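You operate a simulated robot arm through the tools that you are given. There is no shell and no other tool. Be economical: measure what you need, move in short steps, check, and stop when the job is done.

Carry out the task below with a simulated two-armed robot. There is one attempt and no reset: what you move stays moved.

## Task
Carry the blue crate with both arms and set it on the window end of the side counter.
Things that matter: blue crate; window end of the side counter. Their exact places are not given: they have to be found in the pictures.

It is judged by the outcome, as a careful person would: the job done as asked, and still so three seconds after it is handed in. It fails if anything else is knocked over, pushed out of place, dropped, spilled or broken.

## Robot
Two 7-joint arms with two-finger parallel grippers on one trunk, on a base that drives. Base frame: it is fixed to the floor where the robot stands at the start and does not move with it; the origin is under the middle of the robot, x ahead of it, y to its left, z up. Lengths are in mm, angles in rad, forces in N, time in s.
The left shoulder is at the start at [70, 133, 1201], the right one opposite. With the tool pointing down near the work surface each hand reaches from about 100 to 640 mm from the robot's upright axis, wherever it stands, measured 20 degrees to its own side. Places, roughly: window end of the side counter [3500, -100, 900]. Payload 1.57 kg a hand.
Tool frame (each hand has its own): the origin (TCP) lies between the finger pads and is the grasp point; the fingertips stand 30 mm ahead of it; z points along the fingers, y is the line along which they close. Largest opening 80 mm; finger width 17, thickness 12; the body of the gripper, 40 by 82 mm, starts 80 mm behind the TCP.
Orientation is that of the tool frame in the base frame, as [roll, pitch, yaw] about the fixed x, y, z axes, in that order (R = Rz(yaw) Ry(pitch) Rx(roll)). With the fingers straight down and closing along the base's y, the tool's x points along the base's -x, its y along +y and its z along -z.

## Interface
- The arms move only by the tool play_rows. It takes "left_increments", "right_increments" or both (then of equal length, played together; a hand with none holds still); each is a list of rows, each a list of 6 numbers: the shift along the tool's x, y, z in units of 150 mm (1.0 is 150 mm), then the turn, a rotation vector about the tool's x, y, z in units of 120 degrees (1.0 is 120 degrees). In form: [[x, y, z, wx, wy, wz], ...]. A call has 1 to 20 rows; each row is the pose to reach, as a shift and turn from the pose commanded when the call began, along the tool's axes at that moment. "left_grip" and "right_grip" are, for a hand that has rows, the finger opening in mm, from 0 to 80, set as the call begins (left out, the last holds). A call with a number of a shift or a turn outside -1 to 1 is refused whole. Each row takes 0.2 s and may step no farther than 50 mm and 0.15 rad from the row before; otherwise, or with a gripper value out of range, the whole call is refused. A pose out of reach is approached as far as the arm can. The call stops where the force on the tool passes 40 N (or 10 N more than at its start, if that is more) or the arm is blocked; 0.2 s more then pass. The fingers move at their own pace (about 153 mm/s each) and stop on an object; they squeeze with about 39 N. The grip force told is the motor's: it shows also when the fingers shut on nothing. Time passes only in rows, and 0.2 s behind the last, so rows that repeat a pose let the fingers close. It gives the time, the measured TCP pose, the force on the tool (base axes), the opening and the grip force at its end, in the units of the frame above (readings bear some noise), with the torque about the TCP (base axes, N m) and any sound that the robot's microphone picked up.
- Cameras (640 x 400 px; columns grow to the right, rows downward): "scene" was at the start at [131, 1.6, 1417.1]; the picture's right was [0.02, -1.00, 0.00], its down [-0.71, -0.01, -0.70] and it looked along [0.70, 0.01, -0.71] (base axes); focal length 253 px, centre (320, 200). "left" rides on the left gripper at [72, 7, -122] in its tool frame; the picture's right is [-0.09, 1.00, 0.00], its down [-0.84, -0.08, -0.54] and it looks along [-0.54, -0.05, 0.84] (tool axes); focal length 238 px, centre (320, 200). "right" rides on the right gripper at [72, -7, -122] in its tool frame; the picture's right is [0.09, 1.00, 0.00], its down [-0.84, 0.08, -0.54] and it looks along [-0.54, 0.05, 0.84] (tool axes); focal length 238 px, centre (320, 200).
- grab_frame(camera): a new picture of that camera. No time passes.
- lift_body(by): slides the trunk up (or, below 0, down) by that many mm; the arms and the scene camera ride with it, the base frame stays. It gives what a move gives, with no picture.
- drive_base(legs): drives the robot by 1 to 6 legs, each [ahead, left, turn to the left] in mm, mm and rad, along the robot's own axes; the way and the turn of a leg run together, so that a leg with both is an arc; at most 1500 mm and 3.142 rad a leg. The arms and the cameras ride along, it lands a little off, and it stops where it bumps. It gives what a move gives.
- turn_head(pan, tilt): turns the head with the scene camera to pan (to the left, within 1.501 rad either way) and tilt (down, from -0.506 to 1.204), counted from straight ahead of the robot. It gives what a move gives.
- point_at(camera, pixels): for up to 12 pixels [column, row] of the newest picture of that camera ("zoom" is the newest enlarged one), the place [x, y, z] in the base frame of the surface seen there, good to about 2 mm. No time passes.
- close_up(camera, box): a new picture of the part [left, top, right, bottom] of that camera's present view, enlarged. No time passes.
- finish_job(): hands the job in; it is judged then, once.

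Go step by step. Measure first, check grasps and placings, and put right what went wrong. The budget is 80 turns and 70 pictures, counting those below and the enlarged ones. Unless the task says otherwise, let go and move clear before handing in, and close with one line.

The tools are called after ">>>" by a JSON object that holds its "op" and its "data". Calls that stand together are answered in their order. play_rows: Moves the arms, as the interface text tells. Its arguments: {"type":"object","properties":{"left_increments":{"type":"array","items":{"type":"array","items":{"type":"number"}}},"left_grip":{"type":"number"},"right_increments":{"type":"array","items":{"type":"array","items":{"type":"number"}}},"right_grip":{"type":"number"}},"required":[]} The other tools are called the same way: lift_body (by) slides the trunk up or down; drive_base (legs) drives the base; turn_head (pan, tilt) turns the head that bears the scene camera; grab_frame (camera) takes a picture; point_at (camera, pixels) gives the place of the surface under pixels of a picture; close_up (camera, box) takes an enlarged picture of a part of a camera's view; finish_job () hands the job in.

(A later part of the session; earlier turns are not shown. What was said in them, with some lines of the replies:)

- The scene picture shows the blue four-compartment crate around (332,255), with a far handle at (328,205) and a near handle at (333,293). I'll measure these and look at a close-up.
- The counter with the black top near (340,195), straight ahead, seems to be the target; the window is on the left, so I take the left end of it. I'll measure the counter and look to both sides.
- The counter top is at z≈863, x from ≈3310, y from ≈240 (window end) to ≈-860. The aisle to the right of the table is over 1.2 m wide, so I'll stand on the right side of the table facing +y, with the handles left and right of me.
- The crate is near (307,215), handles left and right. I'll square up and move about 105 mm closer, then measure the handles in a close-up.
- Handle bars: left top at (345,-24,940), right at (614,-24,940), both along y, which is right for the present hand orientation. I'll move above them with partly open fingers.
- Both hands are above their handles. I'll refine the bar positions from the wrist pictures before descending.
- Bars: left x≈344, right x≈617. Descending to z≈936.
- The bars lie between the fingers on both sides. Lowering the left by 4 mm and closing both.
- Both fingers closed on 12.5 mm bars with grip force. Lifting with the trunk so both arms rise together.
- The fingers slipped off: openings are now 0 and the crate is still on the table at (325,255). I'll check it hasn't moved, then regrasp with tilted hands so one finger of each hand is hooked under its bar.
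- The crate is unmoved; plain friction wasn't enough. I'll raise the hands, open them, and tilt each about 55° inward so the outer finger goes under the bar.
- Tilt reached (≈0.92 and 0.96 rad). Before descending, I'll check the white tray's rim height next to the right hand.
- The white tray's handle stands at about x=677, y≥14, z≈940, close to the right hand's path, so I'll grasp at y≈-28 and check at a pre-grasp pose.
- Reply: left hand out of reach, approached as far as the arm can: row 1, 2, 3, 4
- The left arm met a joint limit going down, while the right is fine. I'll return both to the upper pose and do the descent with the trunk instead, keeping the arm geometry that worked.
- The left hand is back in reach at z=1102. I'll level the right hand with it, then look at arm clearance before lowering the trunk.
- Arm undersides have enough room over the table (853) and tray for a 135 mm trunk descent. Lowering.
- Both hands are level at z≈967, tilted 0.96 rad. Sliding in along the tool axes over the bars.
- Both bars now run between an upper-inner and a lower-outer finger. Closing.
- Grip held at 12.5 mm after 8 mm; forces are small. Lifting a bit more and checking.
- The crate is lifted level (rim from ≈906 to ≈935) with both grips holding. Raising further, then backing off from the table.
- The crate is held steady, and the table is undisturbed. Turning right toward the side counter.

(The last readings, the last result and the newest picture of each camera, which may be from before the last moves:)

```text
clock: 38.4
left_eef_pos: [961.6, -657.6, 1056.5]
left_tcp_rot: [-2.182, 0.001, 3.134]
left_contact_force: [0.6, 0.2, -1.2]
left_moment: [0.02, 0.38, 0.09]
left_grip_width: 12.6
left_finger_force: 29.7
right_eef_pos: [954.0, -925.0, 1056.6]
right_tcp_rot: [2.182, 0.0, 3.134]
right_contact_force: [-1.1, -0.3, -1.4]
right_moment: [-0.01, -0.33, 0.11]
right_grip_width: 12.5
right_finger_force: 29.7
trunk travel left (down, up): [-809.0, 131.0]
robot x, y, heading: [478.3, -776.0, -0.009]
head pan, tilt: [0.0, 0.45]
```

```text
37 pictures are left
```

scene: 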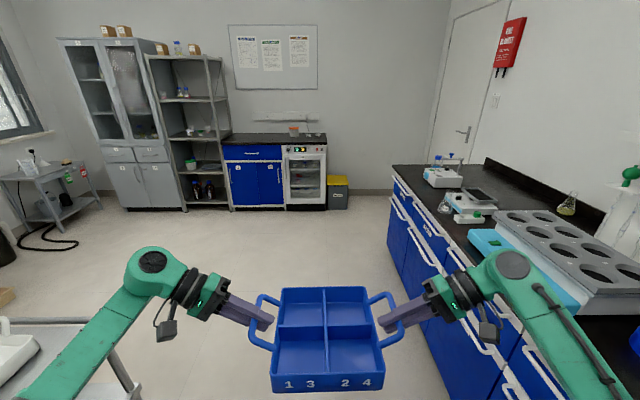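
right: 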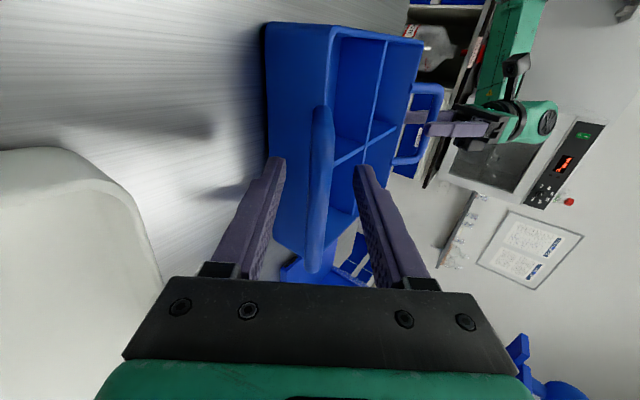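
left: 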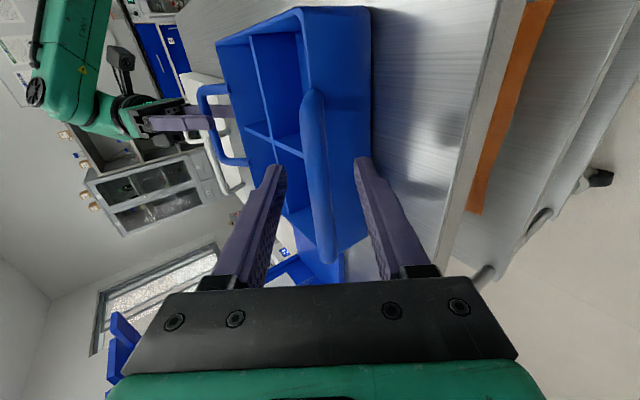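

Path ahead is open. I'll check clearance of the right elbow versus the right counter and of the left arm versus the table.

>>> {"op": "point_at", "data": {"camera": "scene", "pixels": [[545, 290], [500, 262], [590, 360], [480, 320], [405, 175], [392, 190], [470, 260], [150, 262], [60, 325], [110, 340], [490, 240], [440, 215]]}}

```text
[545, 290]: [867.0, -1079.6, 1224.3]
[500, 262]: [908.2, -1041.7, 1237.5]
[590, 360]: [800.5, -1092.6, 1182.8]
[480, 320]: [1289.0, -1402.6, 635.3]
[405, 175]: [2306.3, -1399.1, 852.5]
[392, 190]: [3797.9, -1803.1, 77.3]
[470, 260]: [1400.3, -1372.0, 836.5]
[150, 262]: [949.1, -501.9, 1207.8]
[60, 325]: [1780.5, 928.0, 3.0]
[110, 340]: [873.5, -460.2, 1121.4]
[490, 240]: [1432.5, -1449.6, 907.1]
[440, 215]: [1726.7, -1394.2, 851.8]
```

Clearance is about 300 mm on the right, so I'll drive ahead past the table, then strafe left in front of the side counter.

>>> {"op": "drive_base", "data": {"legs": [[1000, 0, 0.01], [950, 0, 0], [0, 690, 0]]}}

>>> {"op": "grab_frame", "data": {"camera": "scene"}}

```text
clock: 51.6
left_eef_pos: [2918.6, 16.6, 1056.3]
left_tcp_rot: [-2.183, -0.001, 3.138]
left_contact_force: [1.6, 0.0, -0.5]
left_moment: [0.0, 0.31, 0.12]
left_grip_width: 12.7
left_finger_force: 29.5
right_eef_pos: [2913.0, -250.0, 1056.6]
right_tcp_rot: [2.182, 0.001, 3.136]
right_contact_force: [-1.5, 0.8, -1.4]
right_moment: [0.03, -0.25, 0.17]
right_grip_width: 12.5
right_finger_force: 30.1
trunk travel left (down, up): [-809.0, 131.0]
robot x, y, heading: [2432.0, -103.7, -0.005]
head pan, tilt: [0.0, 0.45]
```

```text
36 pictures are left
```

scene: 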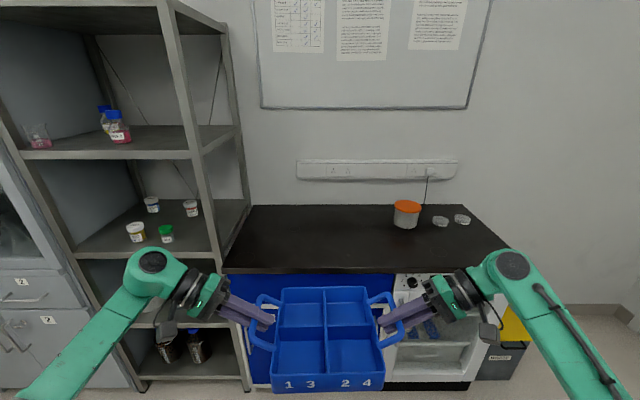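

The window end is empty. But the open shelf stands right beside it, so I must check left-elbow clearance.

>>> {"op": "point_at", "data": {"camera": "scene", "pixels": [[222, 265], [245, 215], [250, 205], [395, 272], [210, 270], [185, 120], [235, 130], [130, 262], [150, 250], [405, 215], [395, 225], [207, 180]]}}

>>> {"op": "close_up", "data": {"camera": "scene", "box": [100, 180, 340, 330]}}

```text
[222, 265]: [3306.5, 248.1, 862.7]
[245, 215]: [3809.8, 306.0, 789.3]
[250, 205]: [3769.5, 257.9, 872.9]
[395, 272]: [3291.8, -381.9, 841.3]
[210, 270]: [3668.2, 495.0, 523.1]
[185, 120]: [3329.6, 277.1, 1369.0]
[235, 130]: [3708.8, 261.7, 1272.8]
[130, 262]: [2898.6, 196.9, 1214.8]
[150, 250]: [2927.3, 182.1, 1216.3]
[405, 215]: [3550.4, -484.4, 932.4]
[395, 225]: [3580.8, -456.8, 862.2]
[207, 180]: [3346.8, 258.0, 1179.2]
```

```text
2.67 times, centred on (220, 255) of scene
```

zoom: 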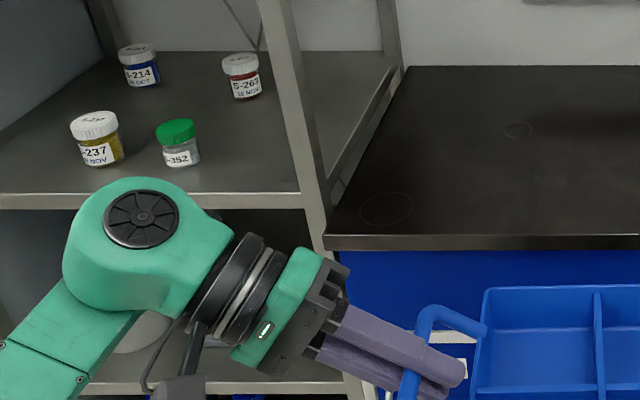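

>>> {"op": "point_at", "data": {"camera": "zoom", "pixels": [[68, 255], [75, 230], [72, 280], [90, 200], [125, 182], [20, 310], [320, 215], [300, 150], [332, 235], [2, 342], [140, 180], [345, 190]]}}

>>> {"op": "close_up", "data": {"camera": "scene", "box": [360, 180, 520, 280]}}

>>> {"op": "point_at", "data": {"camera": "zoom", "pixels": [[185, 85], [185, 110], [135, 110], [240, 110], [185, 190], [320, 170], [410, 155]]}}

```text
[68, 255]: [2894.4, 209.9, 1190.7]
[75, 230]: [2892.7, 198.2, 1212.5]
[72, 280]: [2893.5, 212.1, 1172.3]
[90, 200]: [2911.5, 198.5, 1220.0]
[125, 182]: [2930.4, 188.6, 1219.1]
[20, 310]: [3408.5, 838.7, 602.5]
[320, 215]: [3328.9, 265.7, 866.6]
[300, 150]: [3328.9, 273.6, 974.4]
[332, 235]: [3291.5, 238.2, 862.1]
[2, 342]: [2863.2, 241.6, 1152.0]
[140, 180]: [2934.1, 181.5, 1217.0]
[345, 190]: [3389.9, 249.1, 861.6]
```

```text
4.00 times, centred on (440, 230) of scene
```

zoom: 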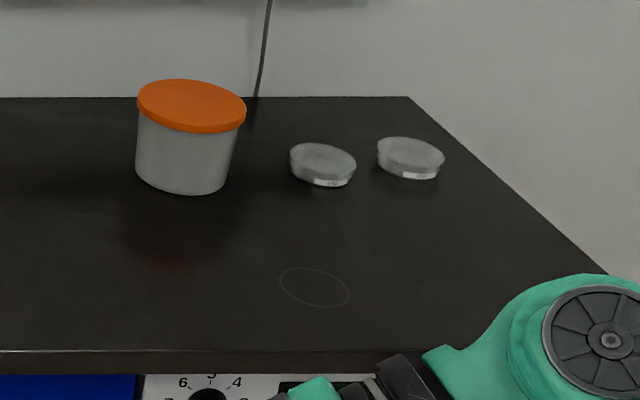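

```text
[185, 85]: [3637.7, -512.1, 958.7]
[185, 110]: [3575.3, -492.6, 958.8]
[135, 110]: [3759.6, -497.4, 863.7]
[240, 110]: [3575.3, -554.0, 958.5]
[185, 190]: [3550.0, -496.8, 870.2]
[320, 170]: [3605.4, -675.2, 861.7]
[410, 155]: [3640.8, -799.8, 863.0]
```

The shelf post (y≈258 from x≈3329) limits the left elbow, so I'll shift about 46 mm right, then approach in two steps. The crate still lands on the window end, clear of the jar at y≈-450.

>>> {"op": "drive_base", "data": {"legs": [[0, -46, 0.006], [350, 0, 0]]}}

>>> {"op": "grab_frame", "data": {"camera": "scene"}}

```text
clock: 54.3
left_eef_pos: [3260.5, -21.3, 1057.1]
left_tcp_rot: [-2.182, 0.0, -3.137]
left_contact_force: [1.6, 0.0, -0.7]
left_moment: [-0.03, 0.3, 0.16]
left_grip_width: 12.7
left_finger_force: 29.1
right_eef_pos: [3257.5, -289.6, 1057.1]
right_tcp_rot: [2.184, 0.001, -3.137]
right_contact_force: [-1.0, -0.4, -1.4]
right_moment: [0.01, -0.26, 0.16]
right_grip_width: 12.6
right_finger_force: 29.6
trunk travel left (down, up): [-809.0, 131.0]
robot x, y, heading: [2780.7, -147.8, 0.008]
head pan, tilt: [0.0, 0.45]
```

```text
33 pictures are left
```

scene: 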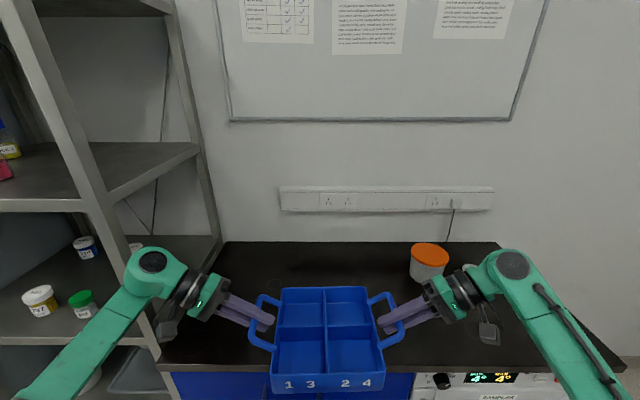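

>>> {"op": "point_at", "data": {"camera": "scene", "pixels": [[127, 280], [122, 288], [105, 305], [80, 330], [50, 365], [148, 345], [118, 255], [112, 225], [152, 360], [165, 355], [135, 255]]}}

>>> {"op": "grab_frame", "data": {"camera": "left"}}

```text
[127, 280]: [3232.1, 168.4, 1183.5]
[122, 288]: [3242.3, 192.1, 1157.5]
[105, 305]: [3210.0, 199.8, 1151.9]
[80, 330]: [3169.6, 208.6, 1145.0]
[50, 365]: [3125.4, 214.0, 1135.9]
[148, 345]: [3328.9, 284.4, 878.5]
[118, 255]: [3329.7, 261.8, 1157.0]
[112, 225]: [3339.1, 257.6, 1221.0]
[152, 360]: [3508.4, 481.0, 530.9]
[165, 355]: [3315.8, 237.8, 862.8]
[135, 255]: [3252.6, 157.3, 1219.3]
```

```text
32 pictures are left
```

left: 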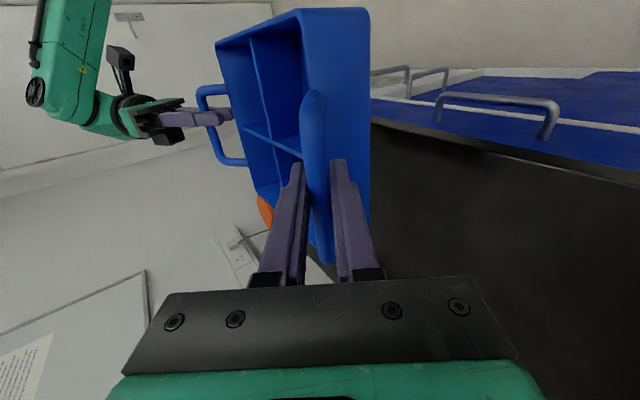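

Elbow/forearm outer surface is at y≈200–230 vs post at 257; a further 8 mm right for margin, then ahead 172 mm.

>>> {"op": "drive_base", "data": {"legs": [[0, -8, -0.008], [90, 0, 0], [82, 0, 0]]}}

>>> {"op": "grab_frame", "data": {"camera": "scene"}}

>>> {"op": "point_at", "data": {"camera": "scene", "pixels": [[283, 373], [384, 373], [284, 292], [370, 292], [240, 380], [320, 270], [440, 270], [430, 290], [200, 350], [450, 350]]}}

```text
clock: 56.4
left_eef_pos: [3432.2, -36.8, 1058.2]
left_tcp_rot: [-2.183, 0.001, 3.135]
left_contact_force: [1.2, 0.0, -1.9]
left_moment: [-0.05, 0.31, 0.1]
left_grip_width: 12.6
left_finger_force: 30.0
right_eef_pos: [3427.3, -302.9, 1057.7]
right_tcp_rot: [2.182, 0.003, 3.137]
right_contact_force: [-1.7, -0.1, -0.7]
right_moment: [-0.02, -0.29, 0.1]
right_grip_width: 12.7
right_finger_force: 28.9
trunk travel left (down, up): [-809.0, 131.0]
robot x, y, heading: [2947.9, -154.6, -0.01]
head pan, tilt: [0.0, 0.45]
```

```text
31 pictures are left
```

scene: 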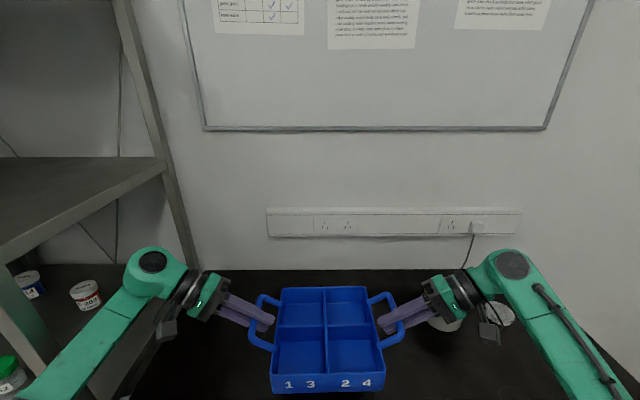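

```text
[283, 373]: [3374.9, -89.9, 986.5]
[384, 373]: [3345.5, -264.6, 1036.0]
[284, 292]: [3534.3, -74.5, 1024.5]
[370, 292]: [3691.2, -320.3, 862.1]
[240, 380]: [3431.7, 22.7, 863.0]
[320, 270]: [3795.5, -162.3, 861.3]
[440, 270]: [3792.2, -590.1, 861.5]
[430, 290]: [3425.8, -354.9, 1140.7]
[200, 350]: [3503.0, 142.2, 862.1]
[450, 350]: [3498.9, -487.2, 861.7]
```

The crate is over the counter (front 3346, back ≈3534; edge at 3305), clear of the jar and shelf. Lowering 105 mm, then finely.

>>> {"op": "lift_body", "data": {"by": -105}}

>>> {"op": "turn_head", "data": {"pan": 0, "tilt": 0.8}}

>>> {"op": "grab_frame", "data": {"camera": "scene"}}

>>> {"op": "point_at", "data": {"camera": "scene", "pixels": [[283, 254], [375, 254], [320, 287], [320, 300], [100, 210], [330, 262]]}}

```text
clock: 57.8
left_eef_pos: [3434.7, -36.4, 952.2]
left_tcp_rot: [-2.181, -0.001, 3.136]
left_contact_force: [0.1, 0.8, -1.4]
left_moment: [0.03, 0.31, 0.07]
left_grip_width: 12.7
left_finger_force: 29.6
right_eef_pos: [3429.0, -302.9, 951.7]
right_tcp_rot: [2.185, 0.0, 3.136]
right_contact_force: [-0.7, 1.4, -1.6]
right_moment: [0.03, -0.27, 0.1]
right_grip_width: 12.3
right_finger_force: 29.3
trunk travel left (down, up): [-704.0, 236.0]
robot x, y, heading: [2951.6, -154.1, -0.005]
head pan, tilt: [0.0, 0.45]
```

```text
clock: 58.6
left_eef_pos: [3435.1, -36.4, 952.2]
left_tcp_rot: [-2.181, 0.0, 3.136]
left_contact_force: [0.8, -0.3, -0.8]
left_moment: [0.0, 0.32, 0.15]
left_grip_width: 12.6
left_finger_force: 29.9
right_eef_pos: [3429.0, -302.3, 951.0]
right_tcp_rot: [2.183, 0.001, 3.136]
right_contact_force: [-1.0, 0.4, -1.1]
right_moment: [0.0, -0.25, 0.13]
right_grip_width: 12.4
right_finger_force: 29.4
trunk travel left (down, up): [-704.0, 236.0]
robot x, y, heading: [2953.6, -154.2, -0.003]
head pan, tilt: [0.0, 0.799]
```

```text
30 pictures are left
```

scene: 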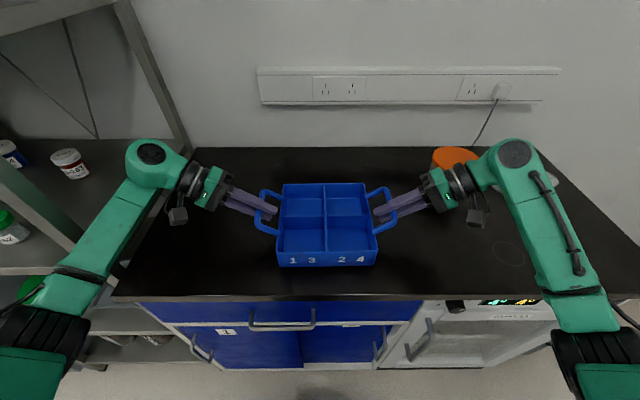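

```text
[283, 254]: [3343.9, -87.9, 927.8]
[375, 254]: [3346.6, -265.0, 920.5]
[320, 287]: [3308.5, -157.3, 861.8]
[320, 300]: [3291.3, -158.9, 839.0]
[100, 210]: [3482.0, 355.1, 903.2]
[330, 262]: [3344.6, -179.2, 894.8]
```

Still holding; TCP at 952, contact expected at ≈938.5. Lowering the last bit.

>>> {"op": "lift_body", "data": {"by": -12}}

>>> {"op": "lift_body", "data": {"by": -2}}

>>> {"op": "close_up", "data": {"camera": "scene", "box": [200, 160, 440, 310]}}

```text
clock: 59.2
left_eef_pos: [3435.2, -35.7, 939.2]
left_tcp_rot: [-2.18, 0.0, 3.136]
left_contact_force: [0.5, 0.3, -1.6]
left_moment: [-0.01, 0.3, 0.18]
left_grip_width: 12.6
left_finger_force: 29.7
right_eef_pos: [3430.8, -302.1, 938.4]
right_tcp_rot: [2.183, -0.001, 3.136]
right_contact_force: [-1.4, 0.0, -1.5]
right_moment: [0.04, -0.27, 0.17]
right_grip_width: 12.3
right_finger_force: 29.5
trunk travel left (down, up): [-692.0, 248.0]
robot x, y, heading: [2947.9, -153.4, -0.005]
head pan, tilt: [0.0, 0.799]
```

```text
clock: 59.7
left_eef_pos: [3434.5, -37.4, 938.0]
left_tcp_rot: [-2.183, 0.001, 3.137]
left_contact_force: [1.6, 0.2, 3.0]
left_moment: [0.01, 0.42, -0.02]
left_grip_width: 12.7
left_finger_force: 29.7
right_eef_pos: [3429.3, -302.8, 937.7]
right_tcp_rot: [2.184, -0.001, 3.135]
right_contact_force: [0.9, -0.6, -0.3]
right_moment: [-0.02, -0.25, 0.19]
right_grip_width: 12.1
right_finger_force: 29.8
trunk travel left (down, up): [-690.0, 250.0]
robot x, y, heading: [2951.2, -158.2, -0.005]
head pan, tilt: [0.0, 0.799]
```

```text
2.67 times, centred on (320, 235) of scene
```

zoom: 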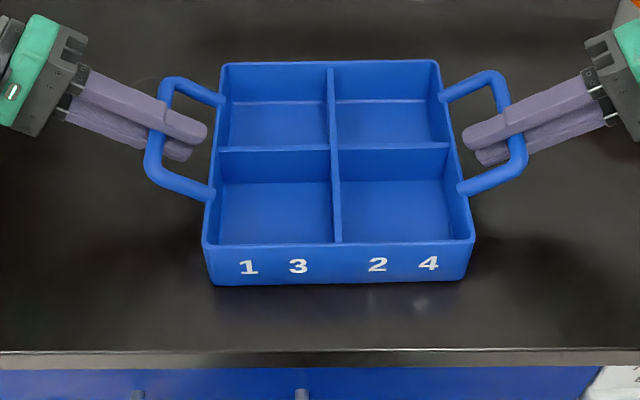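

Force on the left reversed to +3 N, so contact has begun. One more millimetre, then open the fingers.

>>> {"op": "lift_body", "data": {"by": -1}}

>>> {"op": "play_rows", "data": {"left_increments": [[0, 0, 0, 0, 0, 0], [0, 0, 0, 0, 0, 0], [0, 0, 0, 0, 0, 0]], "right_increments": [[0, 0, 0, 0, 0, 0], [0, 0, 0, 0, 0, 0], [0, 0, 0, 0, 0, 0]], "left_grip": 44, "right_grip": 44}}

>>> {"op": "grab_frame", "data": {"camera": "scene"}}

>>> {"op": "grab_frame", "data": {"camera": "right"}}

```text
clock: 60.2
left_eef_pos: [3435.4, -36.5, 937.8]
left_tcp_rot: [-2.179, 0.005, 3.137]
left_contact_force: [4.5, 1.5, 10.8]
left_moment: [-0.04, 0.73, -0.49]
left_grip_width: 12.4
left_finger_force: 28.7
right_eef_pos: [3428.3, -303.4, 938.5]
right_tcp_rot: [2.183, 0.001, 3.136]
right_contact_force: [1.9, -1.4, 6.2]
right_moment: [-0.04, 0.18, 0.7]
right_grip_width: 12.4
right_finger_force: 29.6
trunk travel left (down, up): [-689.0, 251.0]
robot x, y, heading: [2950.3, -154.5, -0.004]
head pan, tilt: [0.0, 0.799]
```

```text
clock: 61.0
left_eef_pos: [3434.3, -36.2, 937.2]
left_tcp_rot: [-2.183, 0.001, 3.136]
left_contact_force: [-0.1, 0.6, 0.2]
left_moment: [0.0, 0.02, 0.01]
left_grip_width: 43.9
left_finger_force: 0.0
right_eef_pos: [3428.5, -303.0, 936.4]
right_tcp_rot: [2.182, 0.0, 3.134]
right_contact_force: [-0.1, 0.1, 0.5]
right_moment: [0.0, 0.03, 0.02]
right_grip_width: 43.8
right_finger_force: 0.0
trunk travel left (down, up): [-689.0, 251.0]
robot x, y, heading: [2950.3, -154.9, -0.012]
head pan, tilt: [0.0, 0.799]
```

```text
28 pictures are left
```

scene: 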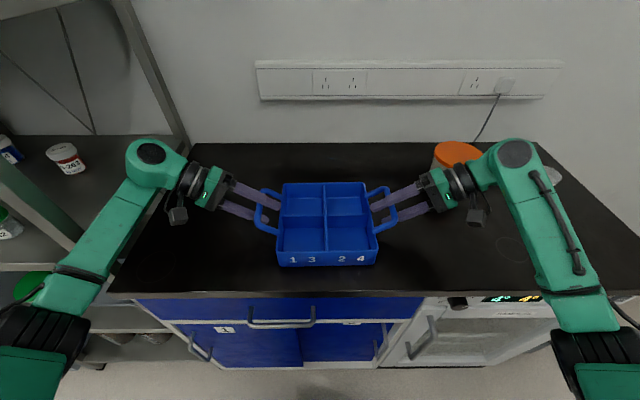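

```text
27 pictures are left
```

right: 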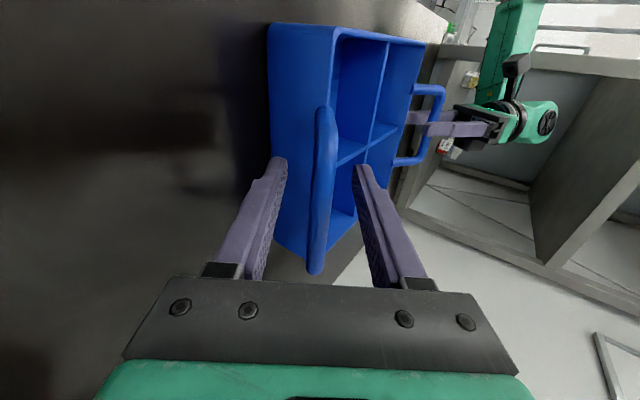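

Released; the crate stands on the counter. Pulling outward would push the left elbow toward the shelf, so instead I'll rotate both hands back to vertical about the bars with narrower opening and then rise straight up.

>>> {"op": "play_rows", "data": {"left_increments": [[0, 0, -0.033, 0, 0, 0], [0, 0, -0.033, -0.065, 0, 0], [0, 0, -0.033, -0.13, 0, 0], [0, 0, -0.033, -0.196, 0, 0], [0, 0, -0.033, -0.262, 0, 0]], "right_increments": [[0, 0, -0.033, 0, 0, 0], [0, 0, -0.033, 0.065, 0, 0], [0, 0, -0.033, 0.13, 0, 0], [0, 0, -0.033, 0.196, 0, 0], [0, 0, -0.033, 0.262, 0, 0]], "left_grip": 35, "right_grip": 35}}

>>> {"op": "close_up", "data": {"camera": "scene", "box": [200, 130, 440, 280]}}

```text
clock: 62.2
left_eef_pos: [3435.4, -32.5, 939.2]
left_tcp_rot: [-2.734, 0.0, 3.136]
left_contact_force: [1.0, 0.0, 0.7]
left_moment: [-0.03, 0.04, 0.0]
left_grip_width: 35.1
left_finger_force: 0.0
right_eef_pos: [3429.0, -307.9, 939.5]
right_tcp_rot: [2.733, 0.0, 3.133]
right_contact_force: [-0.3, 0.2, -0.6]
right_moment: [-0.04, -0.04, 0.0]
right_grip_width: 35.1
right_finger_force: 0.1
trunk travel left (down, up): [-689.0, 251.0]
robot x, y, heading: [2947.4, -155.7, -0.01]
head pan, tilt: [0.0, 0.799]
```

```text
2.67 times, centred on (320, 205) of scene
```

zoom: 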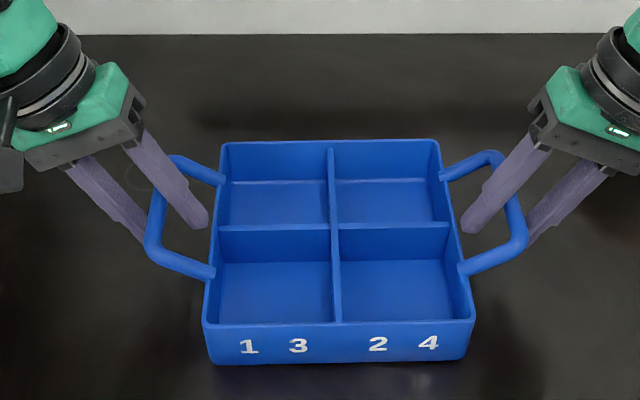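

No contact forces; the hands are halfway upright. Finishing the rotation, then withdrawing along the fingers.

>>> {"op": "play_rows", "data": {"left_increments": [[0, 0, 0, -0.065, 0, 0], [0, 0, 0, -0.13, 0, 0], [0, 0, 0, -0.19, 0, 0]], "right_increments": [[0, 0, 0, 0.065, 0, 0], [0, 0, 0, 0.13, 0, 0], [0, 0, 0, 0.19, 0, 0]]}}

>>> {"op": "play_rows", "data": {"left_increments": [[0, 0, -0.1, 0, 0, 0], [0, 0, -0.3, 0, 0, 0], [0, 0, -0.5, 0, 0, 0], [0, 0, -0.7, 0, 0, 0], [0, 0, -0.9, 0, 0, 0]], "right_increments": [[0, 0, -0.1, 0, 0, 0], [0, 0, -0.3, 0, 0, 0], [0, 0, -0.5, 0, 0, 0], [0, 0, -0.7, 0, 0, 0], [0, 0, -0.9, 0, 0, 0]]}}

>>> {"op": "grab_frame", "data": {"camera": "scene"}}

```text
clock: 63.0
left_eef_pos: [3434.5, -32.2, 939.4]
left_tcp_rot: [-3.132, 0.0, 3.137]
left_contact_force: [0.1, -0.4, 0.0]
left_moment: [0.02, 0.0, -0.01]
left_grip_width: 35.3
left_finger_force: 0.0
right_eef_pos: [3429.0, -307.4, 939.4]
right_tcp_rot: [3.13, -0.001, 3.135]
right_contact_force: [0.8, -0.2, -0.2]
right_moment: [0.0, 0.02, -0.03]
right_grip_width: 35.0
right_finger_force: 0.0
trunk travel left (down, up): [-689.0, 251.0]
robot x, y, heading: [2948.5, -154.9, -0.013]
head pan, tilt: [0.0, 0.799]
```

```text
clock: 64.2
left_eef_pos: [3433.6, -31.3, 1073.5]
left_tcp_rot: [-3.13, 0.002, 3.137]
left_contact_force: [0.7, 0.3, 0.6]
left_moment: [0.0, -0.02, -0.01]
left_grip_width: 35.0
left_finger_force: 0.1
right_eef_pos: [3431.0, -307.5, 1076.5]
right_tcp_rot: [3.129, 0.001, 3.134]
right_contact_force: [0.2, -0.3, 0.7]
right_moment: [-0.01, -0.03, -0.02]
right_grip_width: 35.1
right_finger_force: 0.1
trunk travel left (down, up): [-689.0, 251.0]
robot x, y, heading: [2948.6, -161.0, -0.003]
head pan, tilt: [0.0, 0.799]
```

```text
25 pictures are left
```

scene: 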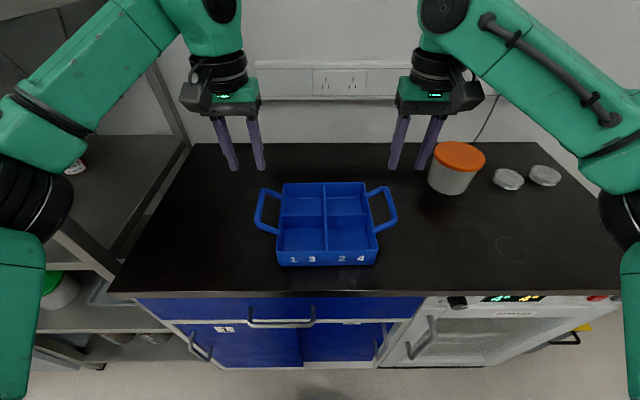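

The crate stands level on the window half of the counter, the jar and dishes untouched, and the hands are clear. Backing away and verifying.

>>> {"op": "drive_base", "data": {"legs": [[-350, 0, 0]]}}

>>> {"op": "turn_head", "data": {"pan": 0, "tilt": 0.5}}

>>> {"op": "grab_frame", "data": {"camera": "scene"}}

```text
clock: 66.5
left_eef_pos: [3086.4, -32.2, 1072.7]
left_tcp_rot: [-3.129, 0.001, 3.128]
left_contact_force: [0.2, -0.3, 0.0]
left_moment: [0.04, -0.03, -0.02]
left_grip_width: 35.2
left_finger_force: 0.2
right_eef_pos: [3081.6, -307.8, 1075.8]
right_tcp_rot: [3.13, 0.0, 3.129]
right_contact_force: [-0.1, -0.8, -0.9]
right_moment: [0.02, 0.03, -0.02]
right_grip_width: 35.0
right_finger_force: 0.0
trunk travel left (down, up): [-689.0, 251.0]
robot x, y, heading: [2604.1, -151.2, -0.014]
head pan, tilt: [0.0, 0.799]
```

```text
clock: 67.3
left_eef_pos: [3086.4, -32.1, 1074.0]
left_tcp_rot: [-3.127, 0.0, 3.127]
left_contact_force: [-0.3, 0.0, -0.3]
left_moment: [0.0, -0.04, -0.02]
left_grip_width: 34.8
left_finger_force: 0.0
right_eef_pos: [3081.1, -307.5, 1076.2]
right_tcp_rot: [3.129, -0.001, 3.128]
right_contact_force: [0.9, 0.7, -0.3]
right_moment: [0.03, 0.03, -0.02]
right_grip_width: 35.1
right_finger_force: 0.0
trunk travel left (down, up): [-689.0, 251.0]
robot x, y, heading: [2600.5, -151.0, -0.02]
head pan, tilt: [0.0, 0.499]
```

```text
24 pictures are left
```

scene: 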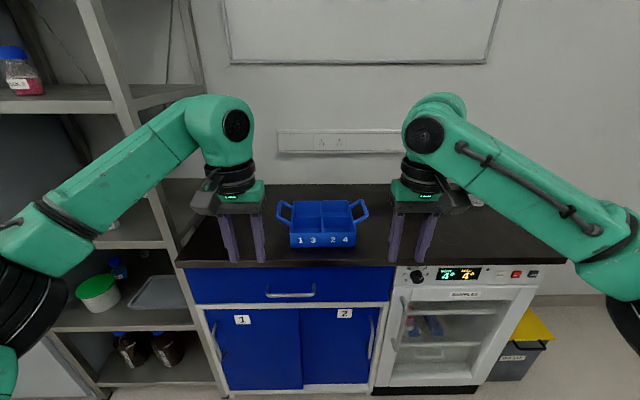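

The crate sits level on the counter above the blue cabinet, at the window end, and everything else is in place. Handing in.

>>> {"op": "finish_job", "data": {}}

```text
The job is handed in.
```

The blue crate is on the window end of the side counter, centred near [3440, -168]. That is about 70 mm short of the given spot toward the middle, because the left elbow had to stay clear of the shelf. Nothing else was disturbed. The first vertical grip slipped before the crate left the table, so I carried it with tilted hands hooked under the handles. Both hands are released and clear.
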